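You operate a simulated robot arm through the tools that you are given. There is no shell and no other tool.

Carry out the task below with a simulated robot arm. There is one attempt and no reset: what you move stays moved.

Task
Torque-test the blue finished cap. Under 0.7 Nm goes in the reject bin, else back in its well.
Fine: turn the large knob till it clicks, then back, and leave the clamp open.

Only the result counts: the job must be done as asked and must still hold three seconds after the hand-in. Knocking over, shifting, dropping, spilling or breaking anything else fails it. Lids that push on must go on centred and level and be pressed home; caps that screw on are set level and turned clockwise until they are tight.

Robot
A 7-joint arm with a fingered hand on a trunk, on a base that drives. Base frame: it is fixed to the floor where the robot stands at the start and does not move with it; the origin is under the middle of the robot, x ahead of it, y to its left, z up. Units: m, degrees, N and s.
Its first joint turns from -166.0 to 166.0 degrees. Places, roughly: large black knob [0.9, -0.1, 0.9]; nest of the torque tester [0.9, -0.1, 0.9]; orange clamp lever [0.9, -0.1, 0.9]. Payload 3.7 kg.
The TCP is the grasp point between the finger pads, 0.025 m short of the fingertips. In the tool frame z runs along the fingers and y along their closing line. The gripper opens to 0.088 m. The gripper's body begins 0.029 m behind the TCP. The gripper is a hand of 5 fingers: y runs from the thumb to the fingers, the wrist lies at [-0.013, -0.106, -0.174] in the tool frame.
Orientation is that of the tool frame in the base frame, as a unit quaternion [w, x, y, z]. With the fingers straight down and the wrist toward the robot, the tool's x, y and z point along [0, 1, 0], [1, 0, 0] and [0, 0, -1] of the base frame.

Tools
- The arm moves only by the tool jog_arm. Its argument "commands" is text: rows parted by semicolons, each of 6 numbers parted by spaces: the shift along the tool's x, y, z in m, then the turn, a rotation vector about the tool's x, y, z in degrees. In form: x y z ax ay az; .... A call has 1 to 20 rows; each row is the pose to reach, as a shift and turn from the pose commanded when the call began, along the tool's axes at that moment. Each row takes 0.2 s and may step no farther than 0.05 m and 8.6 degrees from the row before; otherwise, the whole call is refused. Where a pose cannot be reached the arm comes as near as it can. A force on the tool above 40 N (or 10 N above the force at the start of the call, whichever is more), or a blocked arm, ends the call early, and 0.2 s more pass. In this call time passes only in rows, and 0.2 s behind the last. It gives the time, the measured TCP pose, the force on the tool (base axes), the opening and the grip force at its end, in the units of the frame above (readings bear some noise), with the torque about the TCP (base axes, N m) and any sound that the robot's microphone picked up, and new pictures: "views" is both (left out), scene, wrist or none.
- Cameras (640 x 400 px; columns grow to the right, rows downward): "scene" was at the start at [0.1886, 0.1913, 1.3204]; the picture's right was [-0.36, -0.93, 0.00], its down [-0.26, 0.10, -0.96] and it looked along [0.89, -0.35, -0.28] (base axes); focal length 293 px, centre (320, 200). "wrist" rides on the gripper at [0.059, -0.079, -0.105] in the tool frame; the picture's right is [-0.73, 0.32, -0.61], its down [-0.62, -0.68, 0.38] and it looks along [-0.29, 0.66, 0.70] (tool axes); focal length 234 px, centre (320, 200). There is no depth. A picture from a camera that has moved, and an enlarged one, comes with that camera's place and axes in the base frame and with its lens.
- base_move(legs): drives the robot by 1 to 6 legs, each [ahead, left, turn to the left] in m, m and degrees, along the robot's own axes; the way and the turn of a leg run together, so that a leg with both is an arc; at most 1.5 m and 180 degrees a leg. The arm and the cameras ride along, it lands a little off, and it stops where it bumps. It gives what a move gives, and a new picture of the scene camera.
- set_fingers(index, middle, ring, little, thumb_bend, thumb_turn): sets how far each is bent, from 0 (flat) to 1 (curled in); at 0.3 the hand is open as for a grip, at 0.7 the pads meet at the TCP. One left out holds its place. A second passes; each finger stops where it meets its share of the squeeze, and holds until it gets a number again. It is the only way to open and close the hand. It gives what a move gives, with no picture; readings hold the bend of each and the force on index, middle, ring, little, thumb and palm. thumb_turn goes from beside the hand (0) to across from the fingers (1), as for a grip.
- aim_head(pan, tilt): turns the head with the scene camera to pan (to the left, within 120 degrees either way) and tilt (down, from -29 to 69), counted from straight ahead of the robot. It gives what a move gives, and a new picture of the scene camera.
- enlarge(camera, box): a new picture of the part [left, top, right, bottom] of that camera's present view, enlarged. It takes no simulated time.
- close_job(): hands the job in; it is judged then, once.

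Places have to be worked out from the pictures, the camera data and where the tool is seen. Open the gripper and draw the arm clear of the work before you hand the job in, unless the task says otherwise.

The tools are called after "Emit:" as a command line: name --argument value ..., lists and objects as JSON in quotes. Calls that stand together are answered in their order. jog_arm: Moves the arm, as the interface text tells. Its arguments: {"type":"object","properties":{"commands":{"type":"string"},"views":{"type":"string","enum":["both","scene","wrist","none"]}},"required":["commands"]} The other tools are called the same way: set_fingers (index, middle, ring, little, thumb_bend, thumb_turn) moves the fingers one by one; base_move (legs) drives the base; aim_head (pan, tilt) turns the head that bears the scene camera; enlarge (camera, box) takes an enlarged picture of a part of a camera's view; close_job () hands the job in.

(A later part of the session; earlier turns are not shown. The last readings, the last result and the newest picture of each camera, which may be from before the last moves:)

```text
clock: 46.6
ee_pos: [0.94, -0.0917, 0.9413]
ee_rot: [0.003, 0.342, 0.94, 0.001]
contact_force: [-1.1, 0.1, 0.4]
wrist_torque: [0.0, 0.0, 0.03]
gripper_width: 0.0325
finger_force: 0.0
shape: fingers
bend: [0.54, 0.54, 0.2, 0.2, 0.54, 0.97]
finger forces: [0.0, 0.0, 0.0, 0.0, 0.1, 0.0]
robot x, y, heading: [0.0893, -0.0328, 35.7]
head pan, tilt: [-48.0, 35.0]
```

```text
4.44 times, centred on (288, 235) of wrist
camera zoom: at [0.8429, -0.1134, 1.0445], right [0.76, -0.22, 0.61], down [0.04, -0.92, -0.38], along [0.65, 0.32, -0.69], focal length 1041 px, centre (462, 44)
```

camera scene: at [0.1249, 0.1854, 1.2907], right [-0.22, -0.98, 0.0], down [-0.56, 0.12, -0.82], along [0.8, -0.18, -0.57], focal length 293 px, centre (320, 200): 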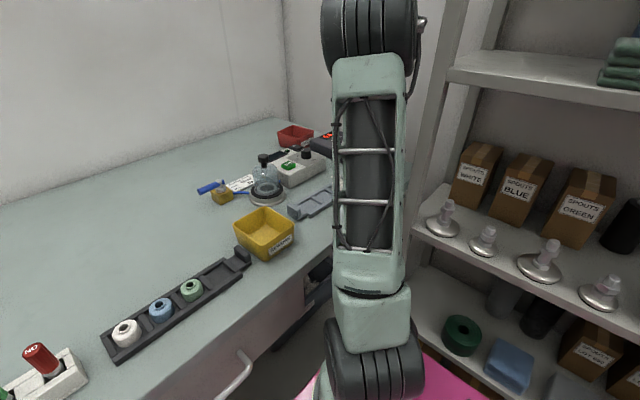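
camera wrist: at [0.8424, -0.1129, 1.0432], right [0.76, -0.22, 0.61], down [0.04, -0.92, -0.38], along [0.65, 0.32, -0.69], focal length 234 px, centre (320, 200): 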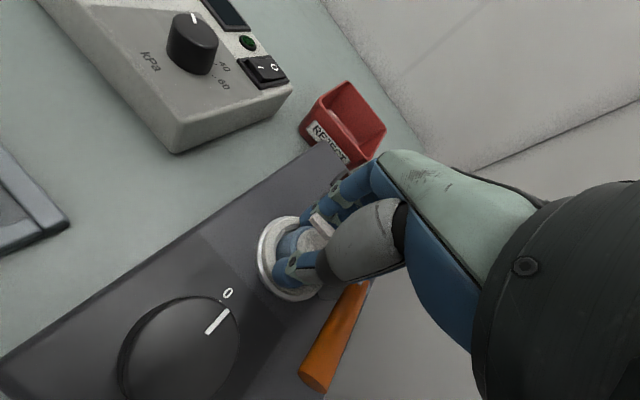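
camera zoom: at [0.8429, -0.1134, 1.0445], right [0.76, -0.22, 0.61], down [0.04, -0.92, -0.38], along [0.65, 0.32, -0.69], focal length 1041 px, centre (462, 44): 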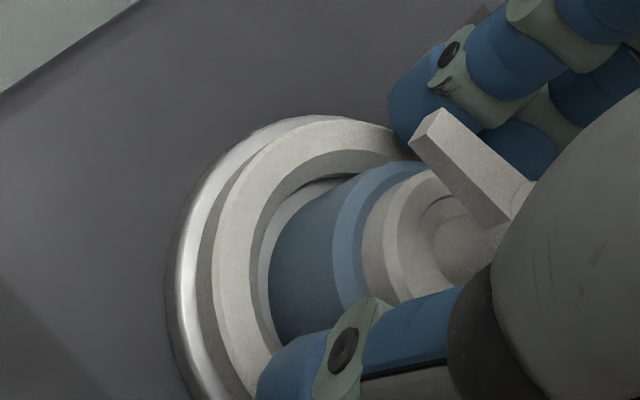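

The cap is released and sits in the recess. I open wider and raise straight up to look at the nest.

Emit:
set_fingers --index 0.46 --middle 0.46 --thumb_bend 0.46

Emit:
jog_arm --commands "0 0 -0.02 0 0 0; 0 0 -0.05 0 0 0; 0 0 -0.09 0 0 0; 0 0 -0.13 0 0 0" --views "both"

Emit:
enlarge --camera "wrist" --box '[80, 220, 336, 380]'

Emit:
enlarge --camera "wrist" --box '[190, 240, 286, 300]'

```text
clock: 47.6
ee_pos: [0.9398, -0.0906, 0.9419]
ee_rot: [0.001, 0.341, 0.94, 0.0]
contact_force: [0.2, 0.0, 0.4]
wrist_torque: [-0.02, -0.01, -0.01]
gripper_width: 0.0503
finger_force: 0.0
shape: fingers
bend: [0.46, 0.46, 0.2, 0.2, 0.46, 0.97]
finger forces: [0.0, 0.0, 0.0, 0.0, 0.0, 0.1]
robot x, y, heading: [0.0894, -0.0343, 35.5]
head pan, tilt: [-48.0, 35.0]
```

```text
clock: 48.6
ee_pos: [0.9377, -0.092, 1.0689]
ee_rot: [0.001, 0.342, 0.94, -0.001]
contact_force: [-0.2, -0.3, 0.0]
wrist_torque: [-0.01, 0.02, -0.04]
gripper_width: 0.0498
finger_force: 0.1
shape: fingers
bend: [0.46, 0.46, 0.2, 0.2, 0.46, 0.97]
finger forces: [0.0, 0.0, 0.1, 0.1, 0.0, 0.1]
robot x, y, heading: [0.0884, -0.0337, 35.5]
head pan, tilt: [-48.0, 35.0]
camera scene: at [0.1251, 0.1853, 1.2907], right [-0.22, -0.98, 0.0], down [-0.56, 0.12, -0.82], along [0.8, -0.18, -0.57], focal length 293 px, centre (320, 200)
camera wrist: at [0.841, -0.1136, 1.173], right [0.76, -0.22, 0.61], down [0.04, -0.92, -0.38], along [0.65, 0.32, -0.69], focal length 234 px, centre (320, 200)
```

scene: 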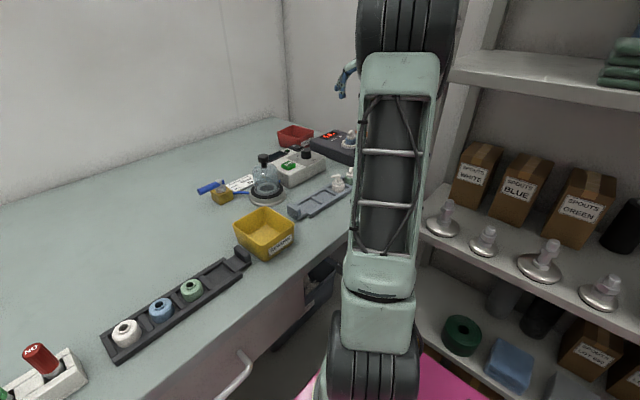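
wrist: 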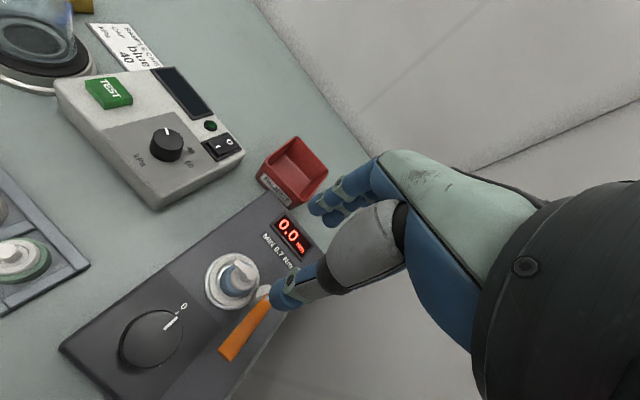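

```text
2.50 times, centred on (208, 300) of wrist
camera zoom: at [0.841, -0.1136, 1.173], right [0.76, -0.22, 0.61], down [0.04, -0.92, -0.38], along [0.65, 0.32, -0.69], focal length 585 px, centre (600, -50)
```

zoom: 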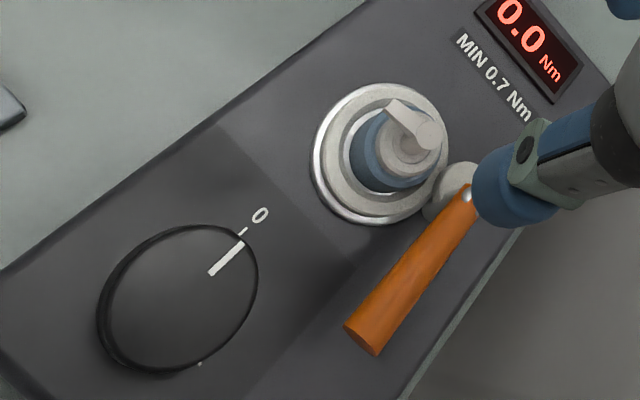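

```text
6.67 times, centred on (238, 270) of wrist
camera zoom: at [0.841, -0.1136, 1.173], right [0.76, -0.22, 0.61], down [0.04, -0.92, -0.38], along [0.65, 0.32, -0.69], focal length 1561 px, centre (867, -267)
```

zoom: 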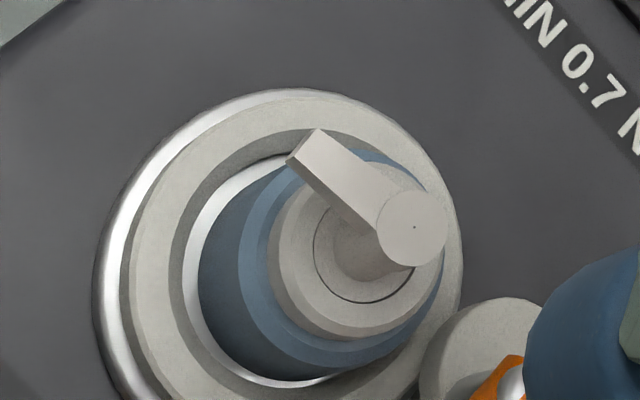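

The cap stands level inside the recess, display 0.0, knob pointer at 0 with a second tick about 105° clockwise. Next is the clamp: I swing the hand around (yaw about −101°) above the lever handle so that I can grasp it across its axis.

Emit:
jog_arm --commands "-0.0021 -0.0035 0 0 0 7.77; -0.0042 -0.007 0 0 0 15.54; -0.0063 -0.0105 0 0 0 23.31; -0.0084 -0.014 0 0 0 31.08; -0.0105 -0.0176 0 0 0 38.85; -0.0126 -0.0211 0 0 0 46.62; -0.0147 -0.0246 0 0 0 54.39; -0.0168 -0.0281 0 0 0 62.16; -0.0189 -0.0316 0 0 0 69.93; -0.021 -0.0351 0 0 0 77.7; -0.0231 -0.0386 0 0 0 85.47; -0.0252 -0.0421 0 0 0 93.24; -0.0273 -0.0457 0 0 0 101" --views "both"

```text
clock: 51.4
ee_pos: [0.9292, -0.1432, 1.0698]
ee_rot: [0.002, 0.943, 0.332, 0.002]
contact_force: [0.0, -0.1, 0.1]
wrist_torque: [0.01, 0.03, 0.02]
gripper_width: 0.05
finger_force: 0.0
shape: fingers
bend: [0.46, 0.46, 0.2, 0.2, 0.46, 0.97]
finger forces: [0.0, 0.0, 0.0, 0.0, 0.1, 0.0]
robot x, y, heading: [0.0908, -0.0345, 35.6]
head pan, tilt: [-48.0, 35.0]
camera scene: at [0.1249, 0.1853, 1.2907], right [-0.22, -0.98, 0.0], down [-0.56, 0.12, -0.82], along [0.8, -0.18, -0.57], focal length 293 px, centre (320, 200)
camera wrist: at [0.9246, -0.044, 1.1738], right [-0.37, -0.71, 0.61], down [-0.91, 0.14, -0.39], along [0.19, -0.7, -0.69], focal length 234 px, centre (320, 200)
```

scene: 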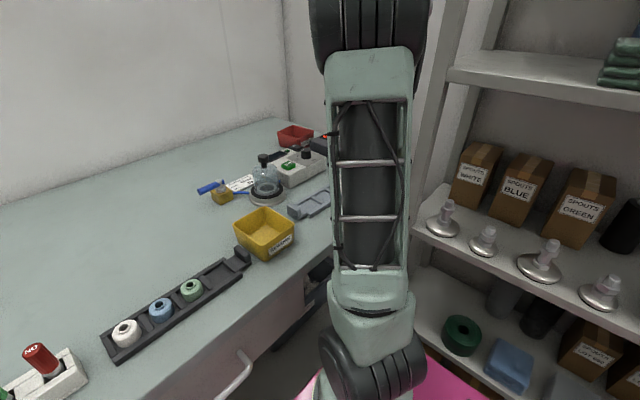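
wrist: 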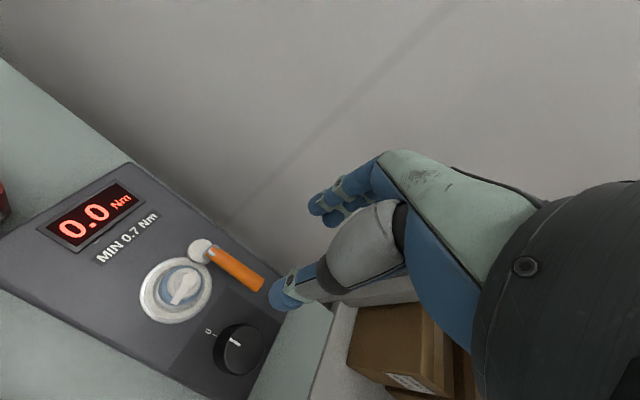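

I now have a good view with display, nest, lever and knob. I enlarge to measure the lever handle precisely.

Emit:
enlarge --camera "wrist" --box '[120, 220, 312, 340]'

```text
3.33 times, centred on (216, 280) of wrist
camera zoom: at [0.9246, -0.044, 1.1738], right [-0.37, -0.71, 0.61], down [-0.91, 0.14, -0.39], along [0.19, -0.7, -0.69], focal length 781 px, centre (667, -67)
```

zoom: 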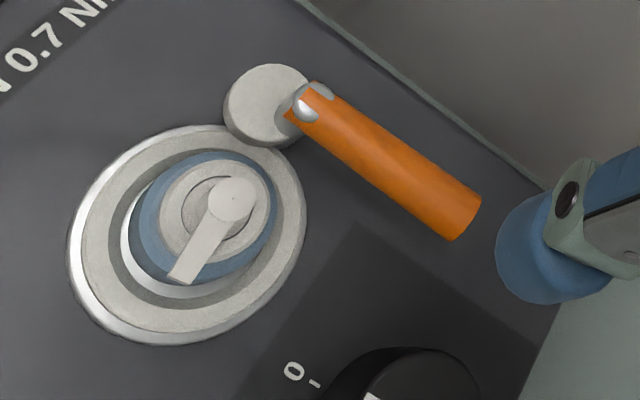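

Handle runs from pivot ≈(0.961,-0.121) to tip ≈(0.915,-0.157), and the TCP is over its outer half. I descend to straddle it with thumb and fingers.

Emit:
jog_arm --commands "0 0.001 0.04 0 0 0; 0 0.002 0.08 0 0 0; 0 0.002 0.11 0 0 0; 0 0.002 0.13 0 0 0" --views "wrist"

Emit:
enlarge --camera "wrist" --box '[200, 160, 392, 320]'

```text
clock: 52.4
ee_pos: [0.9302, -0.1445, 0.9408]
ee_rot: [0.002, 0.943, 0.334, 0.002]
contact_force: [-0.4, 0.5, 0.8]
wrist_torque: [0.04, 0.02, 0.01]
gripper_width: 0.0503
finger_force: 0.1
shape: fingers
bend: [0.46, 0.46, 0.2, 0.2, 0.46, 0.97]
finger forces: [0.1, 0.0, 0.0, 0.0, 0.1, 0.0]
robot x, y, heading: [0.0869, -0.0377, 35.3]
head pan, tilt: [-48.0, 35.0]
camera wrist: at [0.9268, -0.045, 1.0437], right [-0.36, -0.71, 0.61], down [-0.91, 0.14, -0.39], along [0.19, -0.69, -0.69], focal length 234 px, centre (320, 200)
```

wrist: 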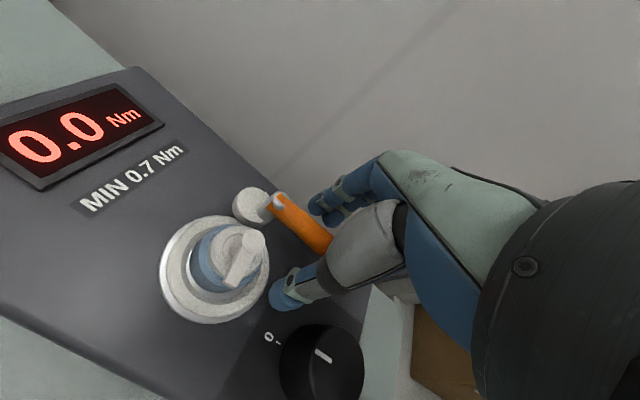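

```text
2.50 times, centred on (296, 240) of wrist
camera zoom: at [0.9268, -0.045, 1.0437], right [-0.36, -0.71, 0.61], down [-0.91, 0.14, -0.39], along [0.19, -0.69, -0.69], focal length 585 px, centre (380, 100)
```

zoom: 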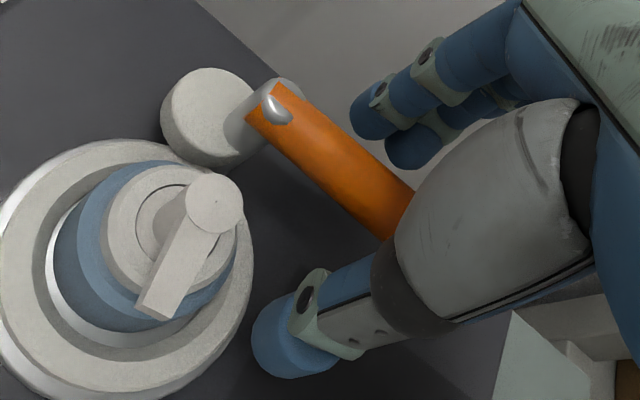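

The handle lies neatly between thumb and fingers. The cam puck sits at about 62° from the pivot and the nest is at about 128°, so closing is counter-clockwise from above. I grip the handle.

Emit:
set_fingers --index 0.66 --middle 0.66 --thumb_bend 0.66

Emit:
enlarge --camera "wrist" --box '[200, 160, 392, 320]'

```text
clock: 53.4
ee_pos: [0.9313, -0.1433, 0.9401]
ee_rot: [0.002, 0.943, 0.334, 0.001]
contact_force: [-1.0, 0.0, -0.4]
wrist_torque: [-0.02, 0.01, -0.01]
gripper_width: 0.0073
finger_force: 0.0
shape: fingers
bend: [0.66, 0.66, 0.2, 0.2, 0.66, 0.97]
finger forces: [0.1, 0.1, 0.0, 0.0, 0.0, 0.1]
robot x, y, heading: [0.0882, -0.0376, 35.5]
head pan, tilt: [-48.0, 35.0]
```

```text
2.50 times, centred on (296, 240) of wrist
camera zoom: at [0.9269, -0.0449, 1.0437], right [-0.36, -0.71, 0.61], down [-0.91, 0.14, -0.39], along [0.19, -0.69, -0.69], focal length 585 px, centre (380, 100)
```

zoom: 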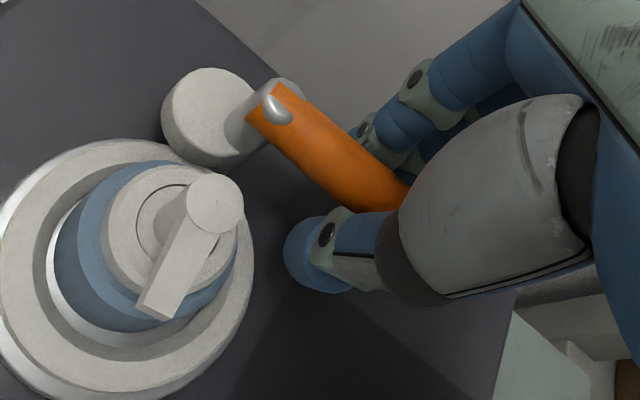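

No contact yet, so the handle must lie higher between the finger segments. I close a bit further.

Emit:
set_fingers --index 0.74 --middle 0.74 --thumb_bend 0.74

Emit:
enlarge --camera "wrist" --box '[200, 160, 392, 320]'

```text
clock: 54.4
ee_pos: [0.9317, -0.1441, 0.9399]
ee_rot: [0.002, 0.942, 0.335, 0.001]
contact_force: [-1.0, 0.4, -8.7]
wrist_torque: [0.02, -0.01, -0.03]
gripper_width: 0.0
finger_force: 6.3
shape: fingers
bend: [0.73, 0.73, 0.2, 0.2, 0.71, 0.97]
finger forces: [4.5, 3.6, 0.1, 0.0, 5.0, 0.0]
robot x, y, heading: [0.0864, -0.0386, 35.6]
head pan, tilt: [-48.0, 35.0]
```

```text
2.50 times, centred on (296, 240) of wrist
camera zoom: at [0.9271, -0.0449, 1.0432], right [-0.36, -0.71, 0.61], down [-0.91, 0.14, -0.39], along [0.19, -0.69, -0.69], focal length 585 px, centre (380, 100)
```

zoom: 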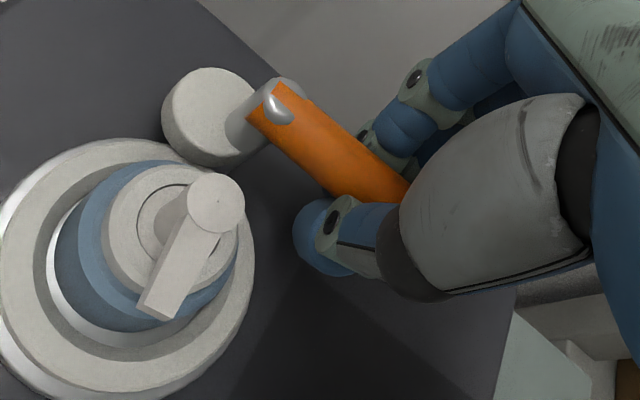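

The fingers wedge under the handle (−8.7 N vertical), so its axis is about 12 mm above the TCP. I open, raise 12 mm, and grip again.

Emit:
set_fingers --index 0.55 --middle 0.55 --thumb_bend 0.55

Emit:
jog_arm --commands "0 0 -0.006 0 0 0; 0 0 -0.012 0 0 0" --views "none"

Emit:
set_fingers --index 0.68 --middle 0.68 --thumb_bend 0.68

Emit:
enlarge --camera "wrist" --box '[200, 160, 392, 320]'

```text
clock: 55.4
ee_pos: [0.9316, -0.1435, 0.94]
ee_rot: [0.002, 0.942, 0.334, 0.002]
contact_force: [-0.1, -0.8, 0.8]
wrist_torque: [0.01, -0.01, 0.02]
gripper_width: 0.03
finger_force: 0.2
shape: fingers
bend: [0.55, 0.55, 0.2, 0.2, 0.55, 0.97]
finger forces: [0.0, 0.0, 0.0, 0.0, 0.0, 0.0]
robot x, y, heading: [0.0887, -0.0362, 35.6]
head pan, tilt: [-48.0, 35.0]
```

```text
clock: 56.0
ee_pos: [0.9321, -0.1444, 0.9528]
ee_rot: [0.002, 0.943, 0.334, 0.001]
contact_force: [0.2, 0.1, 0.1]
wrist_torque: [-0.01, -0.02, 0.03]
gripper_width: 0.0299
finger_force: 0.0
shape: fingers
bend: [0.55, 0.55, 0.2, 0.2, 0.55, 0.97]
finger forces: [0.0, 0.0, 0.0, 0.0, 0.0, 0.0]
robot x, y, heading: [0.0895, -0.037, 35.5]
head pan, tilt: [-48.0, 35.0]
```

```text
clock: 57.0
ee_pos: [0.9319, -0.1423, 0.9523]
ee_rot: [0.001, 0.943, 0.333, 0.001]
contact_force: [-0.1, 0.3, -1.1]
wrist_torque: [0.04, -0.05, 0.04]
gripper_width: 0.0088
finger_force: 1.8
shape: fingers
bend: [0.65, 0.66, 0.2, 0.2, 0.65, 0.97]
finger forces: [1.4, 1.1, 0.0, 0.1, 2.2, 0.0]
robot x, y, heading: [0.0852, -0.0354, 35.7]
head pan, tilt: [-48.0, 35.0]
```

```text
2.50 times, centred on (296, 240) of wrist
camera zoom: at [0.9273, -0.0446, 1.0563], right [-0.36, -0.71, 0.61], down [-0.91, 0.14, -0.39], along [0.19, -0.69, -0.69], focal length 585 px, centre (380, 100)
```

zoom: 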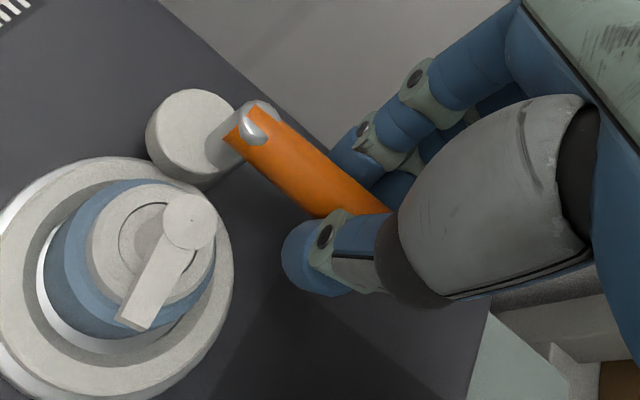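

The handle is held with balanced forces now. I firm up the grip and turn it counter-clockwise about the pivot by 16° as a test.

Emit:
set_fingers --index 0.74 --middle 0.74 --thumb_bend 0.74

Emit:
jog_arm --commands "0.0004 0.0052 0 0 0 -8; 0.0014 0.0103 0 0 0 -16" --views "wrist"

Emit:
enlarge --camera "wrist" --box '[180, 160, 372, 320]'

```text
clock: 58.0
ee_pos: [0.9328, -0.1443, 0.9518]
ee_rot: [0.002, 0.942, 0.334, 0.002]
contact_force: [1.8, -3.7, -8.8]
wrist_torque: [-0.04, 0.02, 0.05]
gripper_width: 0.0067
finger_force: 9.7
shape: fingers
bend: [0.72, 0.66, 0.2, 0.2, 0.66, 0.97]
finger forces: [6.8, 6.0, 0.0, 0.0, 7.0, 0.0]
robot x, y, heading: [0.0847, -0.0428, 35.6]
head pan, tilt: [-48.0, 35.0]
```

```text
clock: 58.6
ee_pos: [0.9394, -0.1513, 0.9503]
ee_rot: [0.002, 0.887, 0.462, 0.001]
contact_force: [-2.5, 0.2, -3.8]
wrist_torque: [0.05, 0.04, 0.05]
gripper_width: 0.007
finger_force: 7.6
shape: fingers
bend: [0.73, 0.72, 0.2, 0.2, 0.66, 0.97]
finger forces: [4.7, 3.5, 0.1, 0.0, 8.9, 0.0]
robot x, y, heading: [0.0862, -0.0367, 35.6]
head pan, tilt: [-48.0, 35.0]
camera wrist: at [0.9082, -0.0573, 1.0553], right [-0.15, -0.78, 0.61], down [-0.91, -0.12, -0.39], along [0.38, -0.62, -0.69], focal length 234 px, centre (320, 200)
```

wrist: 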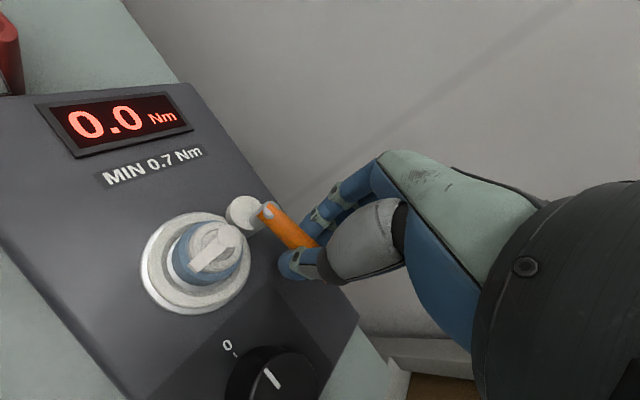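

```text
2.50 times, centred on (276, 240) of wrist
camera zoom: at [0.9082, -0.0573, 1.0553], right [-0.15, -0.78, 0.61], down [-0.91, -0.12, -0.39], along [0.38, -0.62, -0.69], focal length 585 px, centre (430, 100)
```

zoom: 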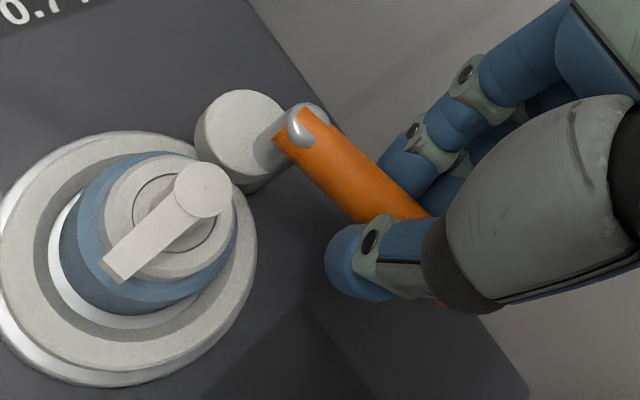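

The lever follows smoothly with little force and the cam puck approaches the cap. I continue turning in the same way.

Emit:
jog_arm --commands "0.0004 0.0052 0 0 0 -8; 0.0014 0.0103 0 0 0 -16; 0.0032 0.0151 0 0 0 -24" --views "wrist"

Emit:
enlarge --camera "wrist" --box '[180, 160, 372, 320]'

```text
clock: 59.4
ee_pos: [0.9541, -0.1568, 0.9518]
ee_rot: [0.002, 0.771, 0.636, 0.002]
contact_force: [-1.4, 0.8, -4.9]
wrist_torque: [-0.01, 0.02, 0.06]
gripper_width: 0.0068
finger_force: 8.4
shape: fingers
bend: [0.73, 0.72, 0.2, 0.2, 0.65, 0.96]
finger forces: [4.5, 3.3, 0.0, 0.0, 9.0, 0.0]
robot x, y, heading: [0.0885, -0.0382, 35.3]
head pan, tilt: [-48.0, 35.0]
camera wrist: at [0.8871, -0.084, 1.0558], right [0.18, -0.77, 0.61], down [-0.79, -0.48, -0.39], along [0.59, -0.41, -0.69], focal length 234 px, centre (320, 200)
```

wrist: 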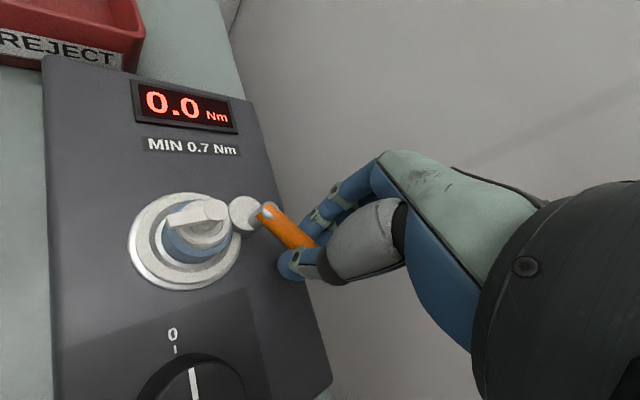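

```text
2.50 times, centred on (276, 240) of wrist
camera zoom: at [0.8871, -0.084, 1.0558], right [0.18, -0.77, 0.61], down [-0.79, -0.48, -0.39], along [0.59, -0.41, -0.69], focal length 585 px, centre (430, 100)
```

zoom: 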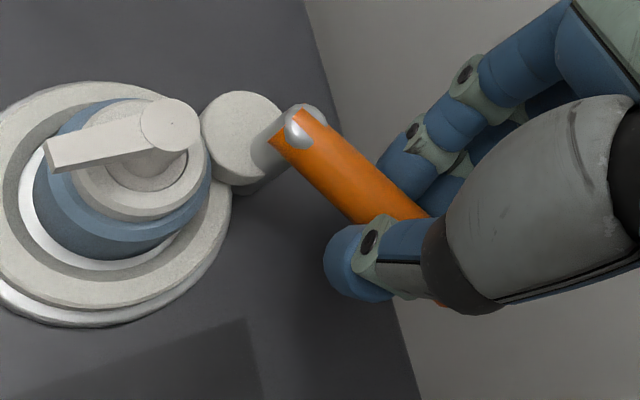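

Forty degrees so far, the puck now nearly touches the collar, force still low. I continue in 8° steps.

Emit:
jog_arm --commands "0.0001 0.0026 0 0 0 -4; 0.0004 0.0052 0 0 0 -8; 0.0008 0.0077 0 0 0 -12; 0.0014 0.0103 0 0 0 -16" --views "wrist"

Emit:
enlarge --camera "wrist" --box '[160, 160, 352, 320]'

```text
clock: 60.4
ee_pos: [0.9636, -0.1578, 0.9521]
ee_rot: [0.002, 0.675, 0.738, 0.001]
contact_force: [-1.1, 1.7, -4.3]
wrist_torque: [0.02, 0.03, 0.05]
gripper_width: 0.0071
finger_force: 8.5
shape: fingers
bend: [0.73, 0.73, 0.2, 0.2, 0.65, 0.96]
finger forces: [4.5, 3.0, 0.1, 0.0, 8.7, 0.0]
robot x, y, heading: [0.0857, -0.038, 35.6]
head pan, tilt: [-48.0, 35.0]
camera wrist: at [0.879, -0.1059, 1.0558], right [0.38, -0.69, 0.61], down [-0.62, -0.68, -0.38], along [0.68, -0.23, -0.69], focal length 234 px, centre (320, 200)
```

wrist: 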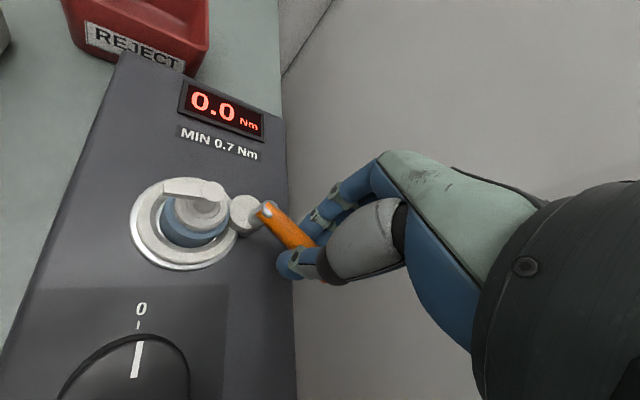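

```text
2.50 times, centred on (256, 240) of wrist
camera zoom: at [0.879, -0.1059, 1.0558], right [0.38, -0.69, 0.61], down [-0.62, -0.68, -0.38], along [0.68, -0.23, -0.69], focal length 585 px, centre (480, 100)
```

zoom: 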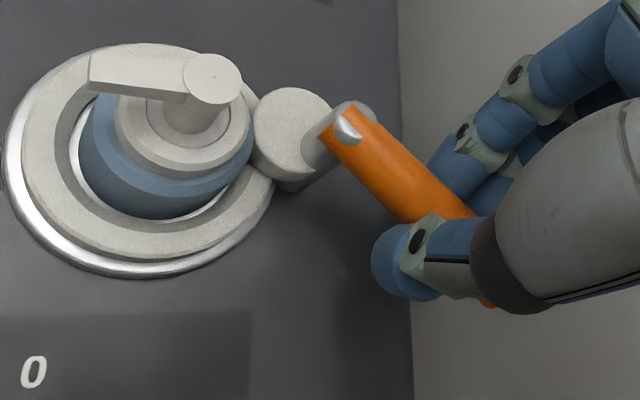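

At 56° the puck meets the collar side. I continue toward full closure, watching the force.

Emit:
jog_arm --commands "0.0001 0.0026 0 0 0 -4; 0.0004 0.0052 0 0 0 -8; 0.0008 0.0077 0 0 0 -12; 0.0014 0.0103 0 0 0 -16" --views "wrist"

Emit:
enlarge --camera "wrist" --box '[160, 160, 352, 320]'

```text
clock: 61.4
ee_pos: [0.974, -0.1542, 0.9521]
ee_rot: [0.002, 0.566, 0.824, 0.001]
contact_force: [-1.8, -0.1, -6.0]
wrist_torque: [-0.03, 0.02, 0.07]
gripper_width: 0.0068
finger_force: 8.6
shape: fingers
bend: [0.73, 0.73, 0.2, 0.2, 0.65, 0.96]
finger forces: [4.3, 3.4, 0.1, 0.1, 9.6, 0.1]
robot x, y, heading: [0.082, -0.0376, 35.3]
head pan, tilt: [-48.0, 35.0]
camera wrist: at [0.8784, -0.1282, 1.056], right [0.56, -0.56, 0.61], down [-0.41, -0.83, -0.38], along [0.72, -0.04, -0.69], focal length 234 px, centre (320, 200)
```

wrist: 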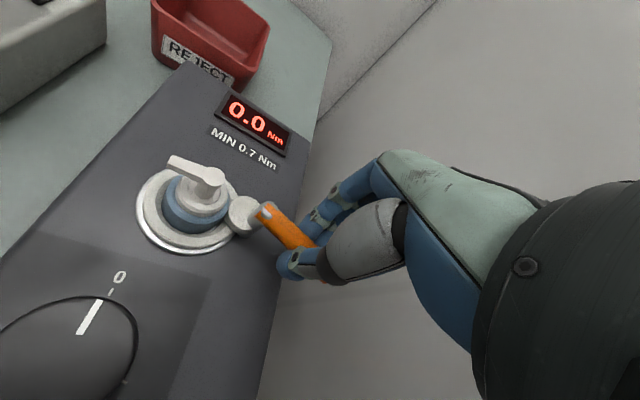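

```text
2.50 times, centred on (256, 240) of wrist
camera zoom: at [0.8784, -0.1282, 1.056], right [0.56, -0.56, 0.61], down [-0.41, -0.83, -0.38], along [0.72, -0.04, -0.69], focal length 585 px, centre (480, 100)
```

zoom: 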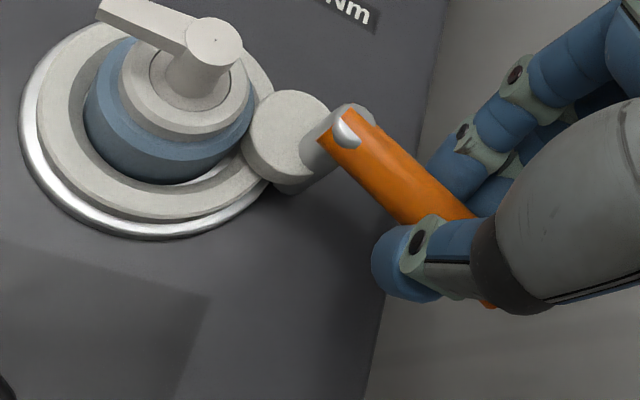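

At 72° the puck has pushed the cap snug in the recess. I continue to about 90°, with force watch.

Emit:
jog_arm --commands "0.0001 0.0026 0 0 0 -4; 0.0004 0.0052 0 0 0 -8; 0.0008 0.0077 0 0 0 -12; 0.0014 0.0103 0 0 0 -16; 0.0018 0.0115 0 0 0 -18" --views "wrist"

Emit:
enlarge --camera "wrist" --box '[160, 160, 352, 320]'

```text
clock: 62.6
ee_pos: [0.9834, -0.1348, 0.9632]
ee_rot: [0.01, 0.428, 0.904, -0.003]
contact_force: [-10.5, -9.4, 6.4]
wrist_torque: [-0.28, 0.33, 0.04]
gripper_width: 0.006
finger_force: 6.9
shape: fingers
bend: [0.74, 0.74, 0.2, 0.2, 0.61, 0.97]
finger forces: [0.1, 0.0, 0.0, 0.1, 13.7, 0.0]
robot x, y, heading: [0.0873, -0.0378, 35.7]
head pan, tilt: [-48.0, 35.0]
camera wrist: at [0.8822, -0.1383, 1.0661], right [0.7, -0.35, 0.62], down [-0.12, -0.92, -0.37], along [0.7, 0.18, -0.69], focal length 234 px, centre (320, 200)
```

wrist: 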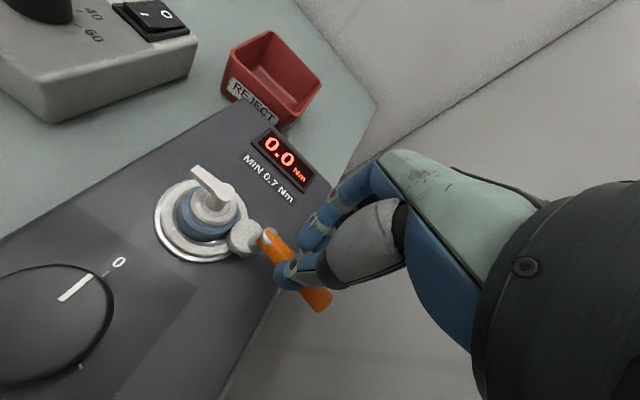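

```text
2.50 times, centred on (256, 240) of wrist
camera zoom: at [0.8822, -0.1383, 1.0661], right [0.7, -0.35, 0.62], down [-0.12, -0.92, -0.37], along [0.7, 0.18, -0.69], focal length 585 px, centre (480, 100)
```

zoom: 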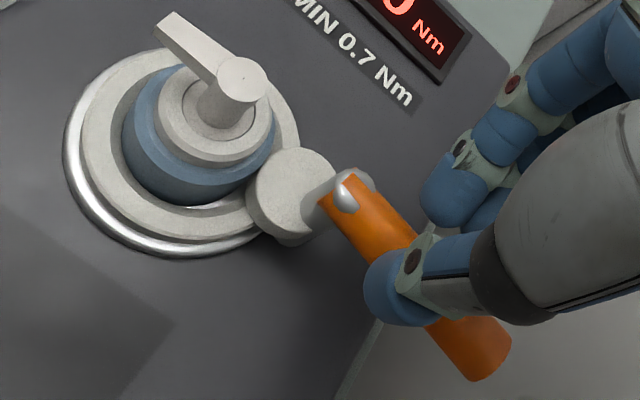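

The handle slipped in the grip at about 81° of turn against stiff resistance (≈14 N), so the clamp seems tight. I open the hand and raise to see where the lever stays.

Emit:
jog_arm --commands "0 -0.003 -0.004 0 0 0" --views "none"

Emit:
set_fingers --index 0.46 --middle 0.46 --thumb_bend 0.46

Emit:
jog_arm --commands "0 0 -0.03 0 0 0; 0 0 -0.07 0 0 0; 0 0 -0.1 0 0 0" --views "wrist"

Emit:
enlarge --camera "wrist" --box '[110, 200, 366, 360]'

```text
clock: 63.0
ee_pos: [0.9836, -0.1355, 0.9653]
ee_rot: [0.007, 0.426, 0.905, -0.002]
contact_force: [-9.0, -8.6, 6.7]
wrist_torque: [-0.26, 0.33, 0.04]
gripper_width: 0.0068
finger_force: 6.6
shape: fingers
bend: [0.74, 0.74, 0.2, 0.2, 0.61, 0.96]
finger forces: [0.0, 0.0, 0.0, 0.0, 12.7, 0.0]
robot x, y, heading: [0.0847, -0.0348, 36.0]
head pan, tilt: [-48.0, 35.0]
```

```text
clock: 64.0
ee_pos: [0.9838, -0.1353, 0.9639]
ee_rot: [0.007, 0.424, 0.905, -0.003]
contact_force: [-0.6, -0.1, -1.8]
wrist_torque: [0.04, -0.08, 0.0]
gripper_width: 0.0499
finger_force: 0.0
shape: fingers
bend: [0.46, 0.46, 0.2, 0.2, 0.46, 0.97]
finger forces: [0.1, 0.1, 0.0, 0.0, 0.0, 0.0]
robot x, y, heading: [0.0844, -0.041, 36.0]
head pan, tilt: [-48.0, 35.0]
```

```text
clock: 64.8
ee_pos: [0.9853, -0.1445, 1.0541]
ee_rot: [0.0, 0.429, 0.903, -0.001]
contact_force: [-0.5, 0.0, -0.2]
wrist_torque: [0.0, 0.04, 0.03]
gripper_width: 0.0502
finger_force: 0.1
shape: fingers
bend: [0.46, 0.46, 0.2, 0.2, 0.46, 0.97]
finger forces: [0.1, 0.0, 0.1, 0.0, 0.1, 0.0]
robot x, y, heading: [0.0855, -0.0379, 35.7]
head pan, tilt: [-48.0, 35.0]
camera wrist: at [0.8863, -0.1486, 1.1583], right [0.71, -0.36, 0.61], down [-0.13, -0.92, -0.38], along [0.69, 0.19, -0.7], focal length 234 px, centre (320, 200)
```

wrist: 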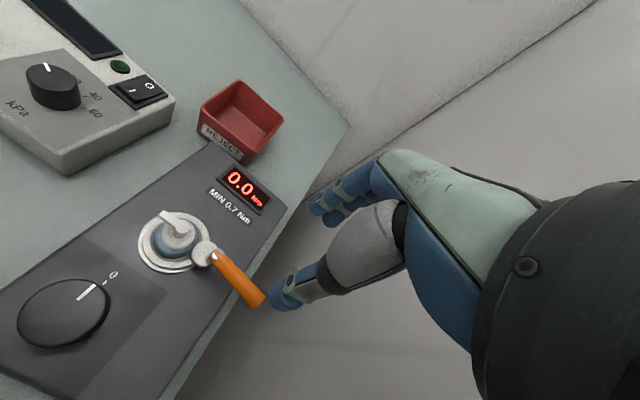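

```text
2.50 times, centred on (238, 280) of wrist
camera zoom: at [0.8863, -0.1486, 1.1583], right [0.71, -0.36, 0.61], down [-0.13, -0.92, -0.38], along [0.69, 0.19, -0.7], focal length 585 px, centre (525, 0)
```

zoom: 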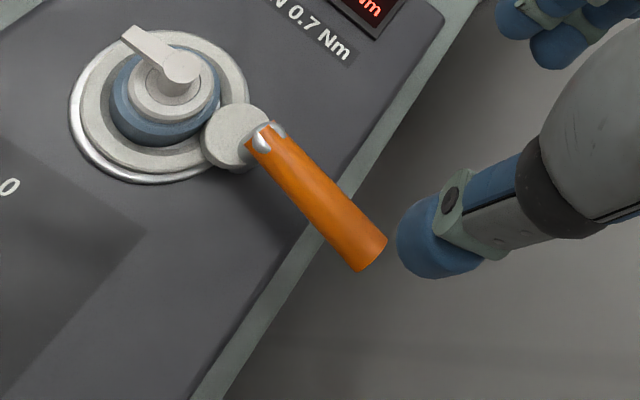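

The lever stays closed (≈80° turned, handle pointing right) and the puck pins the collar against the recess wall. Now I go above the large knob with yaw ≈10° to start a clockwise turn.

Emit:
jog_arm --commands "0.0228 -0.021 0 0 0 7.25; 0.0455 -0.0419 0 0 0 14.5; 0.0683 -0.0629 0 0 0 21.75; 0.091 -0.0838 0 0 0 29" --views "both"

Emit:
enlarge --camera "wrist" --box '[110, 200, 366, 360]'

```text
clock: 65.8
ee_pos: [0.8651, -0.1256, 1.0548]
ee_rot: [0.001, 0.641, 0.768, -0.001]
contact_force: [0.7, 0.0, 0.4]
wrist_torque: [0.03, 0.0, -0.03]
gripper_width: 0.0504
finger_force: 0.0
shape: fingers
bend: [0.46, 0.46, 0.2, 0.2, 0.46, 0.98]
finger forces: [0.1, 0.1, 0.1, 0.1, 0.0, 0.0]
robot x, y, heading: [0.0852, -0.0356, 35.3]
head pan, tilt: [-48.0, 35.0]
camera scene: at [0.1285, 0.1877, 1.2902], right [-0.22, -0.98, 0.0], down [-0.56, 0.12, -0.82], along [0.8, -0.18, -0.58], focal length 293 px, centre (320, 200)
camera wrist: at [0.7766, -0.081, 1.1584], right [0.45, -0.65, 0.61], down [-0.56, -0.74, -0.38], along [0.7, -0.17, -0.7], focal length 234 px, centre (320, 200)
```

scene: 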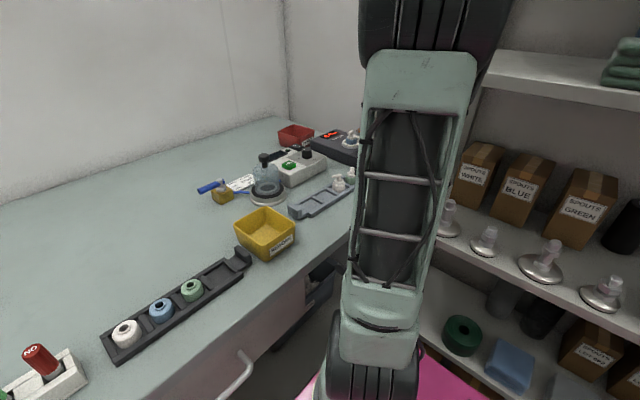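
wrist: 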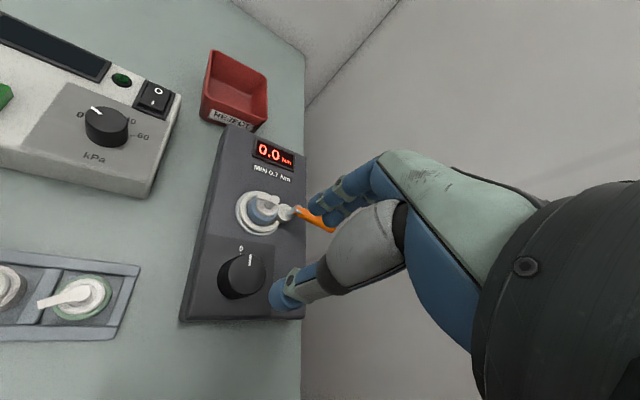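

```text
2.50 times, centred on (238, 280) of wrist
camera zoom: at [0.7766, -0.081, 1.1584], right [0.45, -0.65, 0.61], down [-0.56, -0.74, -0.38], along [0.7, -0.17, -0.7], focal length 585 px, centre (525, 0)
```

zoom: 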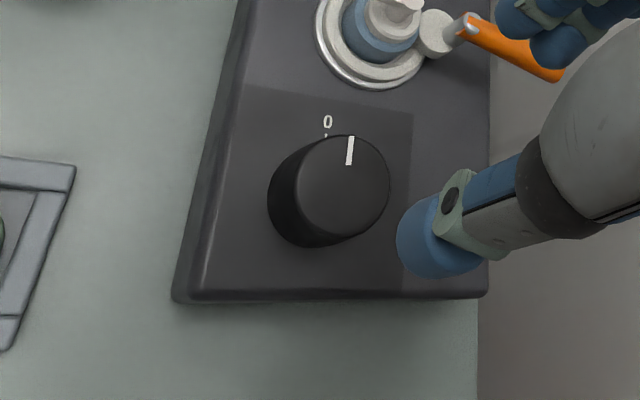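

TCP is centred above the knob (top z≈0.934) and the display at 0.0 is also visible in the scene camera. I set the opening to about 60 mm and descend around the knob.

Emit:
set_fingers --index 0.42 --middle 0.42 --thumb_bend 0.42

Emit:
jog_arm --commands "0 -0.001 0.04 0 0 0; 0 -0.001 0.075 0 0 0; 0 -0.001 0.1 0 0 0; 0 -0.001 0.113 0 0 0" --views "both"

Emit:
enlarge --camera "wrist" --box '[200, 150, 392, 310]'

```text
clock: 66.8
ee_pos: [0.8645, -0.1254, 1.0544]
ee_rot: [0.001, 0.64, 0.768, -0.001]
contact_force: [-0.1, 0.1, -0.8]
wrist_torque: [-0.01, 0.01, 0.0]
gripper_width: 0.0587
finger_force: 0.0
shape: fingers
bend: [0.42, 0.42, 0.2, 0.2, 0.42, 0.98]
finger forces: [0.0, 0.0, 0.0, 0.0, 0.0, 0.1]
robot x, y, heading: [0.0887, -0.0373, 35.6]
head pan, tilt: [-48.0, 35.0]
```

```text
clock: 67.8
ee_pos: [0.8594, -0.1251, 0.9447]
ee_rot: [0.003, 0.64, 0.768, -0.001]
contact_force: [0.5, 0.3, 0.8]
wrist_torque: [0.01, -0.02, 0.0]
gripper_width: 0.0589
finger_force: 0.1
shape: fingers
bend: [0.42, 0.42, 0.2, 0.2, 0.42, 0.98]
finger forces: [0.0, 0.0, 0.1, 0.0, 0.0, 0.0]
robot x, y, heading: [0.0882, -0.0373, 35.5]
head pan, tilt: [-48.0, 35.0]
camera scene: at [0.1251, 0.1896, 1.2899], right [-0.22, -0.98, 0.0], down [-0.56, 0.12, -0.82], along [0.8, -0.18, -0.57], focal length 293 px, centre (320, 200)
camera wrist: at [0.7706, -0.0808, 1.0481], right [0.45, -0.65, 0.61], down [-0.56, -0.74, -0.38], along [0.7, -0.17, -0.69], focal length 234 px, centre (320, 200)
```

scene: 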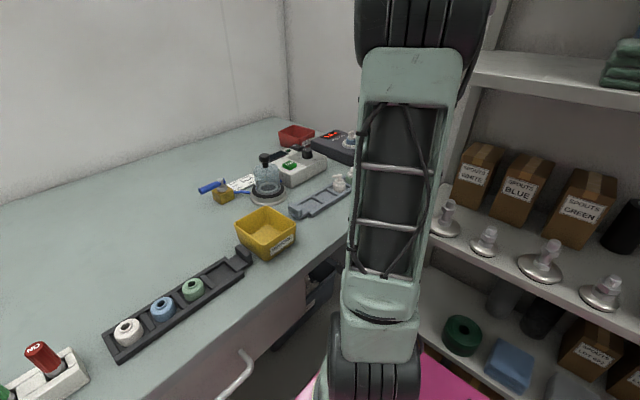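
wrist: 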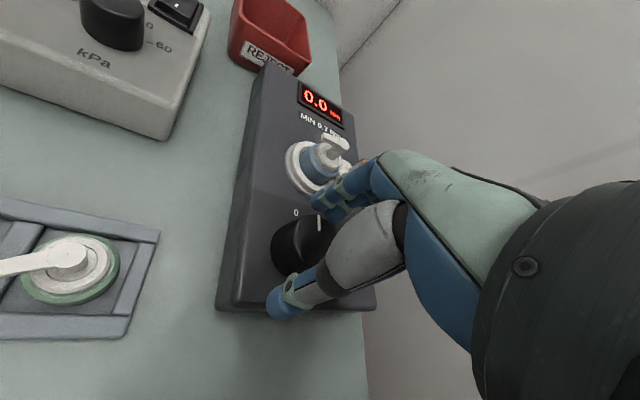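

```text
2.50 times, centred on (296, 230) of wrist
camera zoom: at [0.7706, -0.0808, 1.0481], right [0.45, -0.65, 0.61], down [-0.56, -0.74, -0.38], along [0.7, -0.17, -0.69], focal length 585 px, centre (380, 125)
```

zoom: 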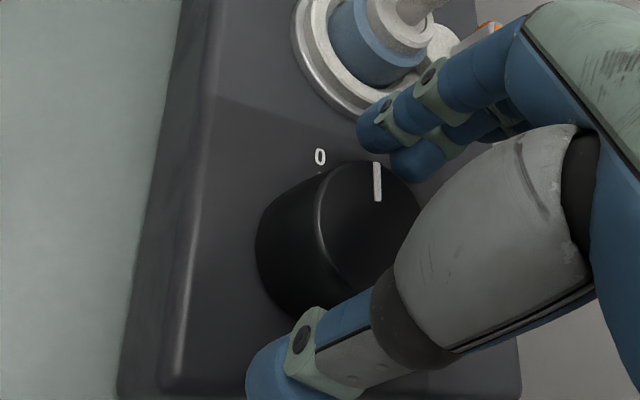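

The TCP landed ~4.5 mm short along +tool-y. I correct that and lower 5 mm, then close on the knob.

Emit:
jog_arm --commands "0 0.0045 0.002 0 0 0; 0 0.0045 0.005 0 0 0" --views "none"

Emit:
set_fingers --index 0.5 --middle 0.5 --thumb_bend 0.5

Emit:
enlarge --camera "wrist" --box '[200, 150, 392, 310]'

```text
clock: 68.4
ee_pos: [0.8631, -0.1277, 0.9382]
ee_rot: [0.003, 0.641, 0.768, 0.0]
contact_force: [-0.1, -0.4, -0.7]
wrist_torque: [-0.02, 0.03, -0.02]
gripper_width: 0.0591
finger_force: 0.0
shape: fingers
bend: [0.42, 0.42, 0.2, 0.2, 0.42, 0.98]
finger forces: [0.0, 0.1, 0.1, 0.1, 0.1, 0.0]
robot x, y, heading: [0.0845, -0.0413, 35.8]
head pan, tilt: [-48.0, 35.0]
```

```text
clock: 69.4
ee_pos: [0.8622, -0.1266, 0.9357]
ee_rot: [0.003, 0.642, 0.767, -0.001]
contact_force: [-0.7, 1.0, 0.5]
wrist_torque: [-0.02, -0.02, 0.01]
gripper_width: 0.0424
finger_force: 0.0
shape: fingers
bend: [0.5, 0.5, 0.2, 0.2, 0.5, 0.98]
finger forces: [0.0, 0.0, 0.1, 0.0, 0.1, 0.1]
robot x, y, heading: [0.0868, -0.0383, 35.8]
head pan, tilt: [-48.0, 35.0]
```

```text
2.50 times, centred on (296, 230) of wrist
camera zoom: at [0.7745, -0.0834, 1.0409], right [0.44, -0.65, 0.61], down [-0.56, -0.74, -0.38], along [0.7, -0.17, -0.69], focal length 585 px, centre (380, 125)
```

zoom: 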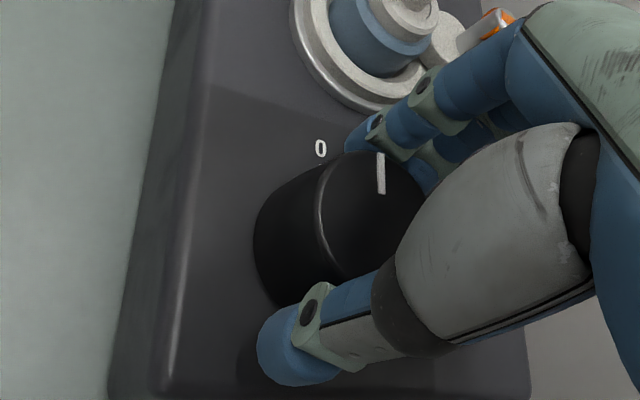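

Centred and still free at 42 mm. I close onto the knob.

Emit:
set_fingers --index 0.62 --middle 0.62 --thumb_bend 0.62

Emit:
enlarge --camera "wrist" --box '[200, 150, 392, 310]'

```text
clock: 70.4
ee_pos: [0.8633, -0.1292, 0.9375]
ee_rot: [0.003, 0.642, 0.766, 0.0]
contact_force: [8.0, -0.6, 1.4]
wrist_torque: [0.04, -0.17, -0.01]
gripper_width: 0.0341
finger_force: 7.4
shape: fingers
bend: [0.52, 0.55, 0.2, 0.2, 0.56, 0.97]
finger forces: [5.8, 5.0, 0.0, 0.1, 3.8, 0.0]
robot x, y, heading: [0.0875, -0.0382, 35.4]
head pan, tilt: [-48.0, 35.0]
```

```text
2.50 times, centred on (296, 230) of wrist
camera zoom: at [0.7747, -0.0835, 1.0408], right [0.44, -0.66, 0.61], down [-0.56, -0.74, -0.38], along [0.7, -0.17, -0.69], focal length 585 px, centre (380, 125)
```

zoom: 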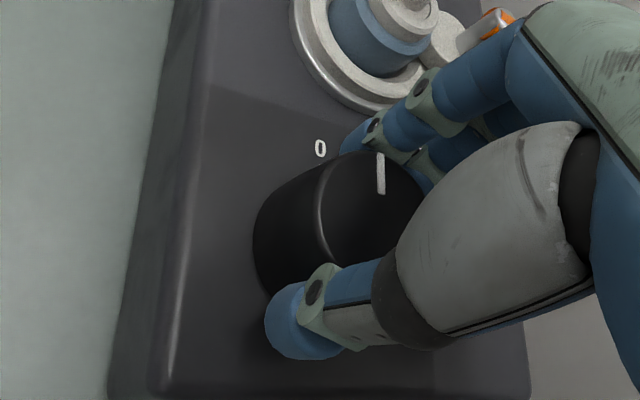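

Contact on both sides, slightly unbalanced. I shift 1.5 mm along +tool-y and tighten.

Emit:
jog_arm --commands "0 0.0015 0 0 0 0" --views "none"

Emit:
set_fingers --index 0.75 --middle 0.75 --thumb_bend 0.75

```text
clock: 70.8
ee_pos: [0.8629, -0.1285, 0.9375]
ee_rot: [0.002, 0.642, 0.767, 0.0]
contact_force: [5.7, 1.5, 2.2]
wrist_torque: [0.07, -0.15, 0.02]
gripper_width: 0.0338
finger_force: 7.3
shape: fingers
bend: [0.52, 0.56, 0.2, 0.2, 0.56, 0.97]
finger forces: [5.4, 4.1, 0.0, 0.1, 5.1, 0.0]
robot x, y, heading: [0.0883, -0.0337, 35.3]
head pan, tilt: [-48.0, 35.0]
```

```text
clock: 71.8
ee_pos: [0.864, -0.1288, 0.9372]
ee_rot: [0.001, 0.642, 0.767, -0.001]
contact_force: [0.6, -1.8, -0.1]
wrist_torque: [-0.08, -0.06, -0.01]
gripper_width: 0.0326
finger_force: 14.3
shape: fingers
bend: [0.53, 0.57, 0.2, 0.2, 0.58, 0.96]
finger forces: [7.4, 6.3, 0.0, 0.1, 14.1, 0.1]
robot x, y, heading: [0.089, -0.0378, 35.6]
head pan, tilt: [-48.0, 35.0]
```

Balanced 14 N grip. I turn the knob clockwise by 8° and check the display and the torque.

Emit:
jog_arm --commands "0 0 0 0 0 4; 0 0 0 0 0 8" --views "wrist"

Emit:
enlarge --camera "wrist" --box '[200, 60, 392, 310]'

Emit:
enlarge --camera "scene" --box '[300, 110, 364, 150]'

```text
clock: 72.4
ee_pos: [0.8632, -0.135, 0.9378]
ee_rot: [0.002, 0.697, 0.717, 0.0]
contact_force: [-2.0, 8.7, -3.8]
wrist_torque: [0.1, 0.05, 0.07]
gripper_width: 0.033
finger_force: 13.7
shape: fingers
bend: [0.51, 0.6, 0.2, 0.2, 0.6, 0.91]
finger forces: [7.9, 4.4, 0.0, 0.0, 15.5, 0.0]
robot x, y, heading: [0.0878, -0.0335, 36.0]
head pan, tilt: [-48.0, 35.0]
camera wrist: at [0.7826, -0.0782, 1.0409], right [0.34, -0.71, 0.61], down [-0.66, -0.64, -0.38], along [0.67, -0.27, -0.69], focal length 234 px, centre (320, 200)
```

wrist: 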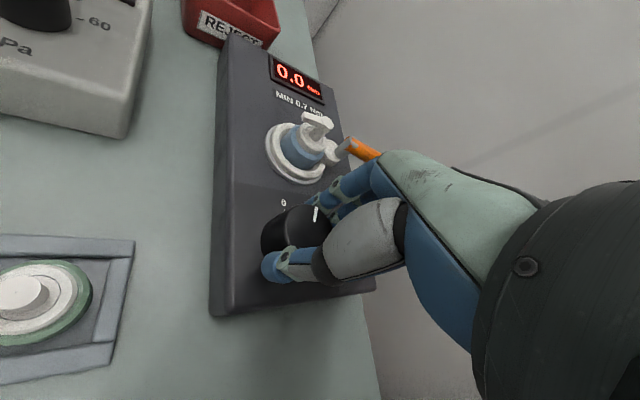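

```text
1.60 times, centred on (296, 185) of wrist
camera zoom: at [0.7826, -0.0782, 1.0409], right [0.34, -0.71, 0.61], down [-0.66, -0.64, -0.38], along [0.67, -0.27, -0.69], focal length 375 px, centre (358, 224)
```

zoom: 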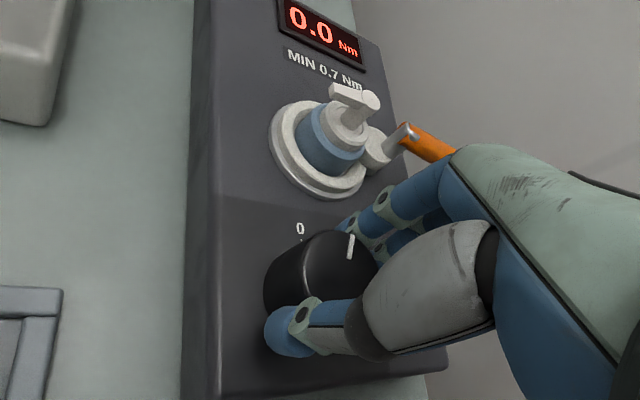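

```text
10.00 times, centred on (332, 130) of scene
camera zoom: at [0.1251, 0.185, 1.2906], right [-0.22, -0.98, 0.0], down [-0.56, 0.12, -0.82], along [0.8, -0.18, -0.57], focal length 2926 px, centre (200, 900)
```

zoom: 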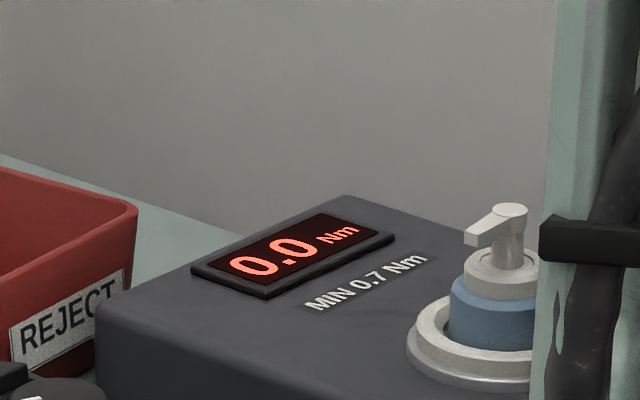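

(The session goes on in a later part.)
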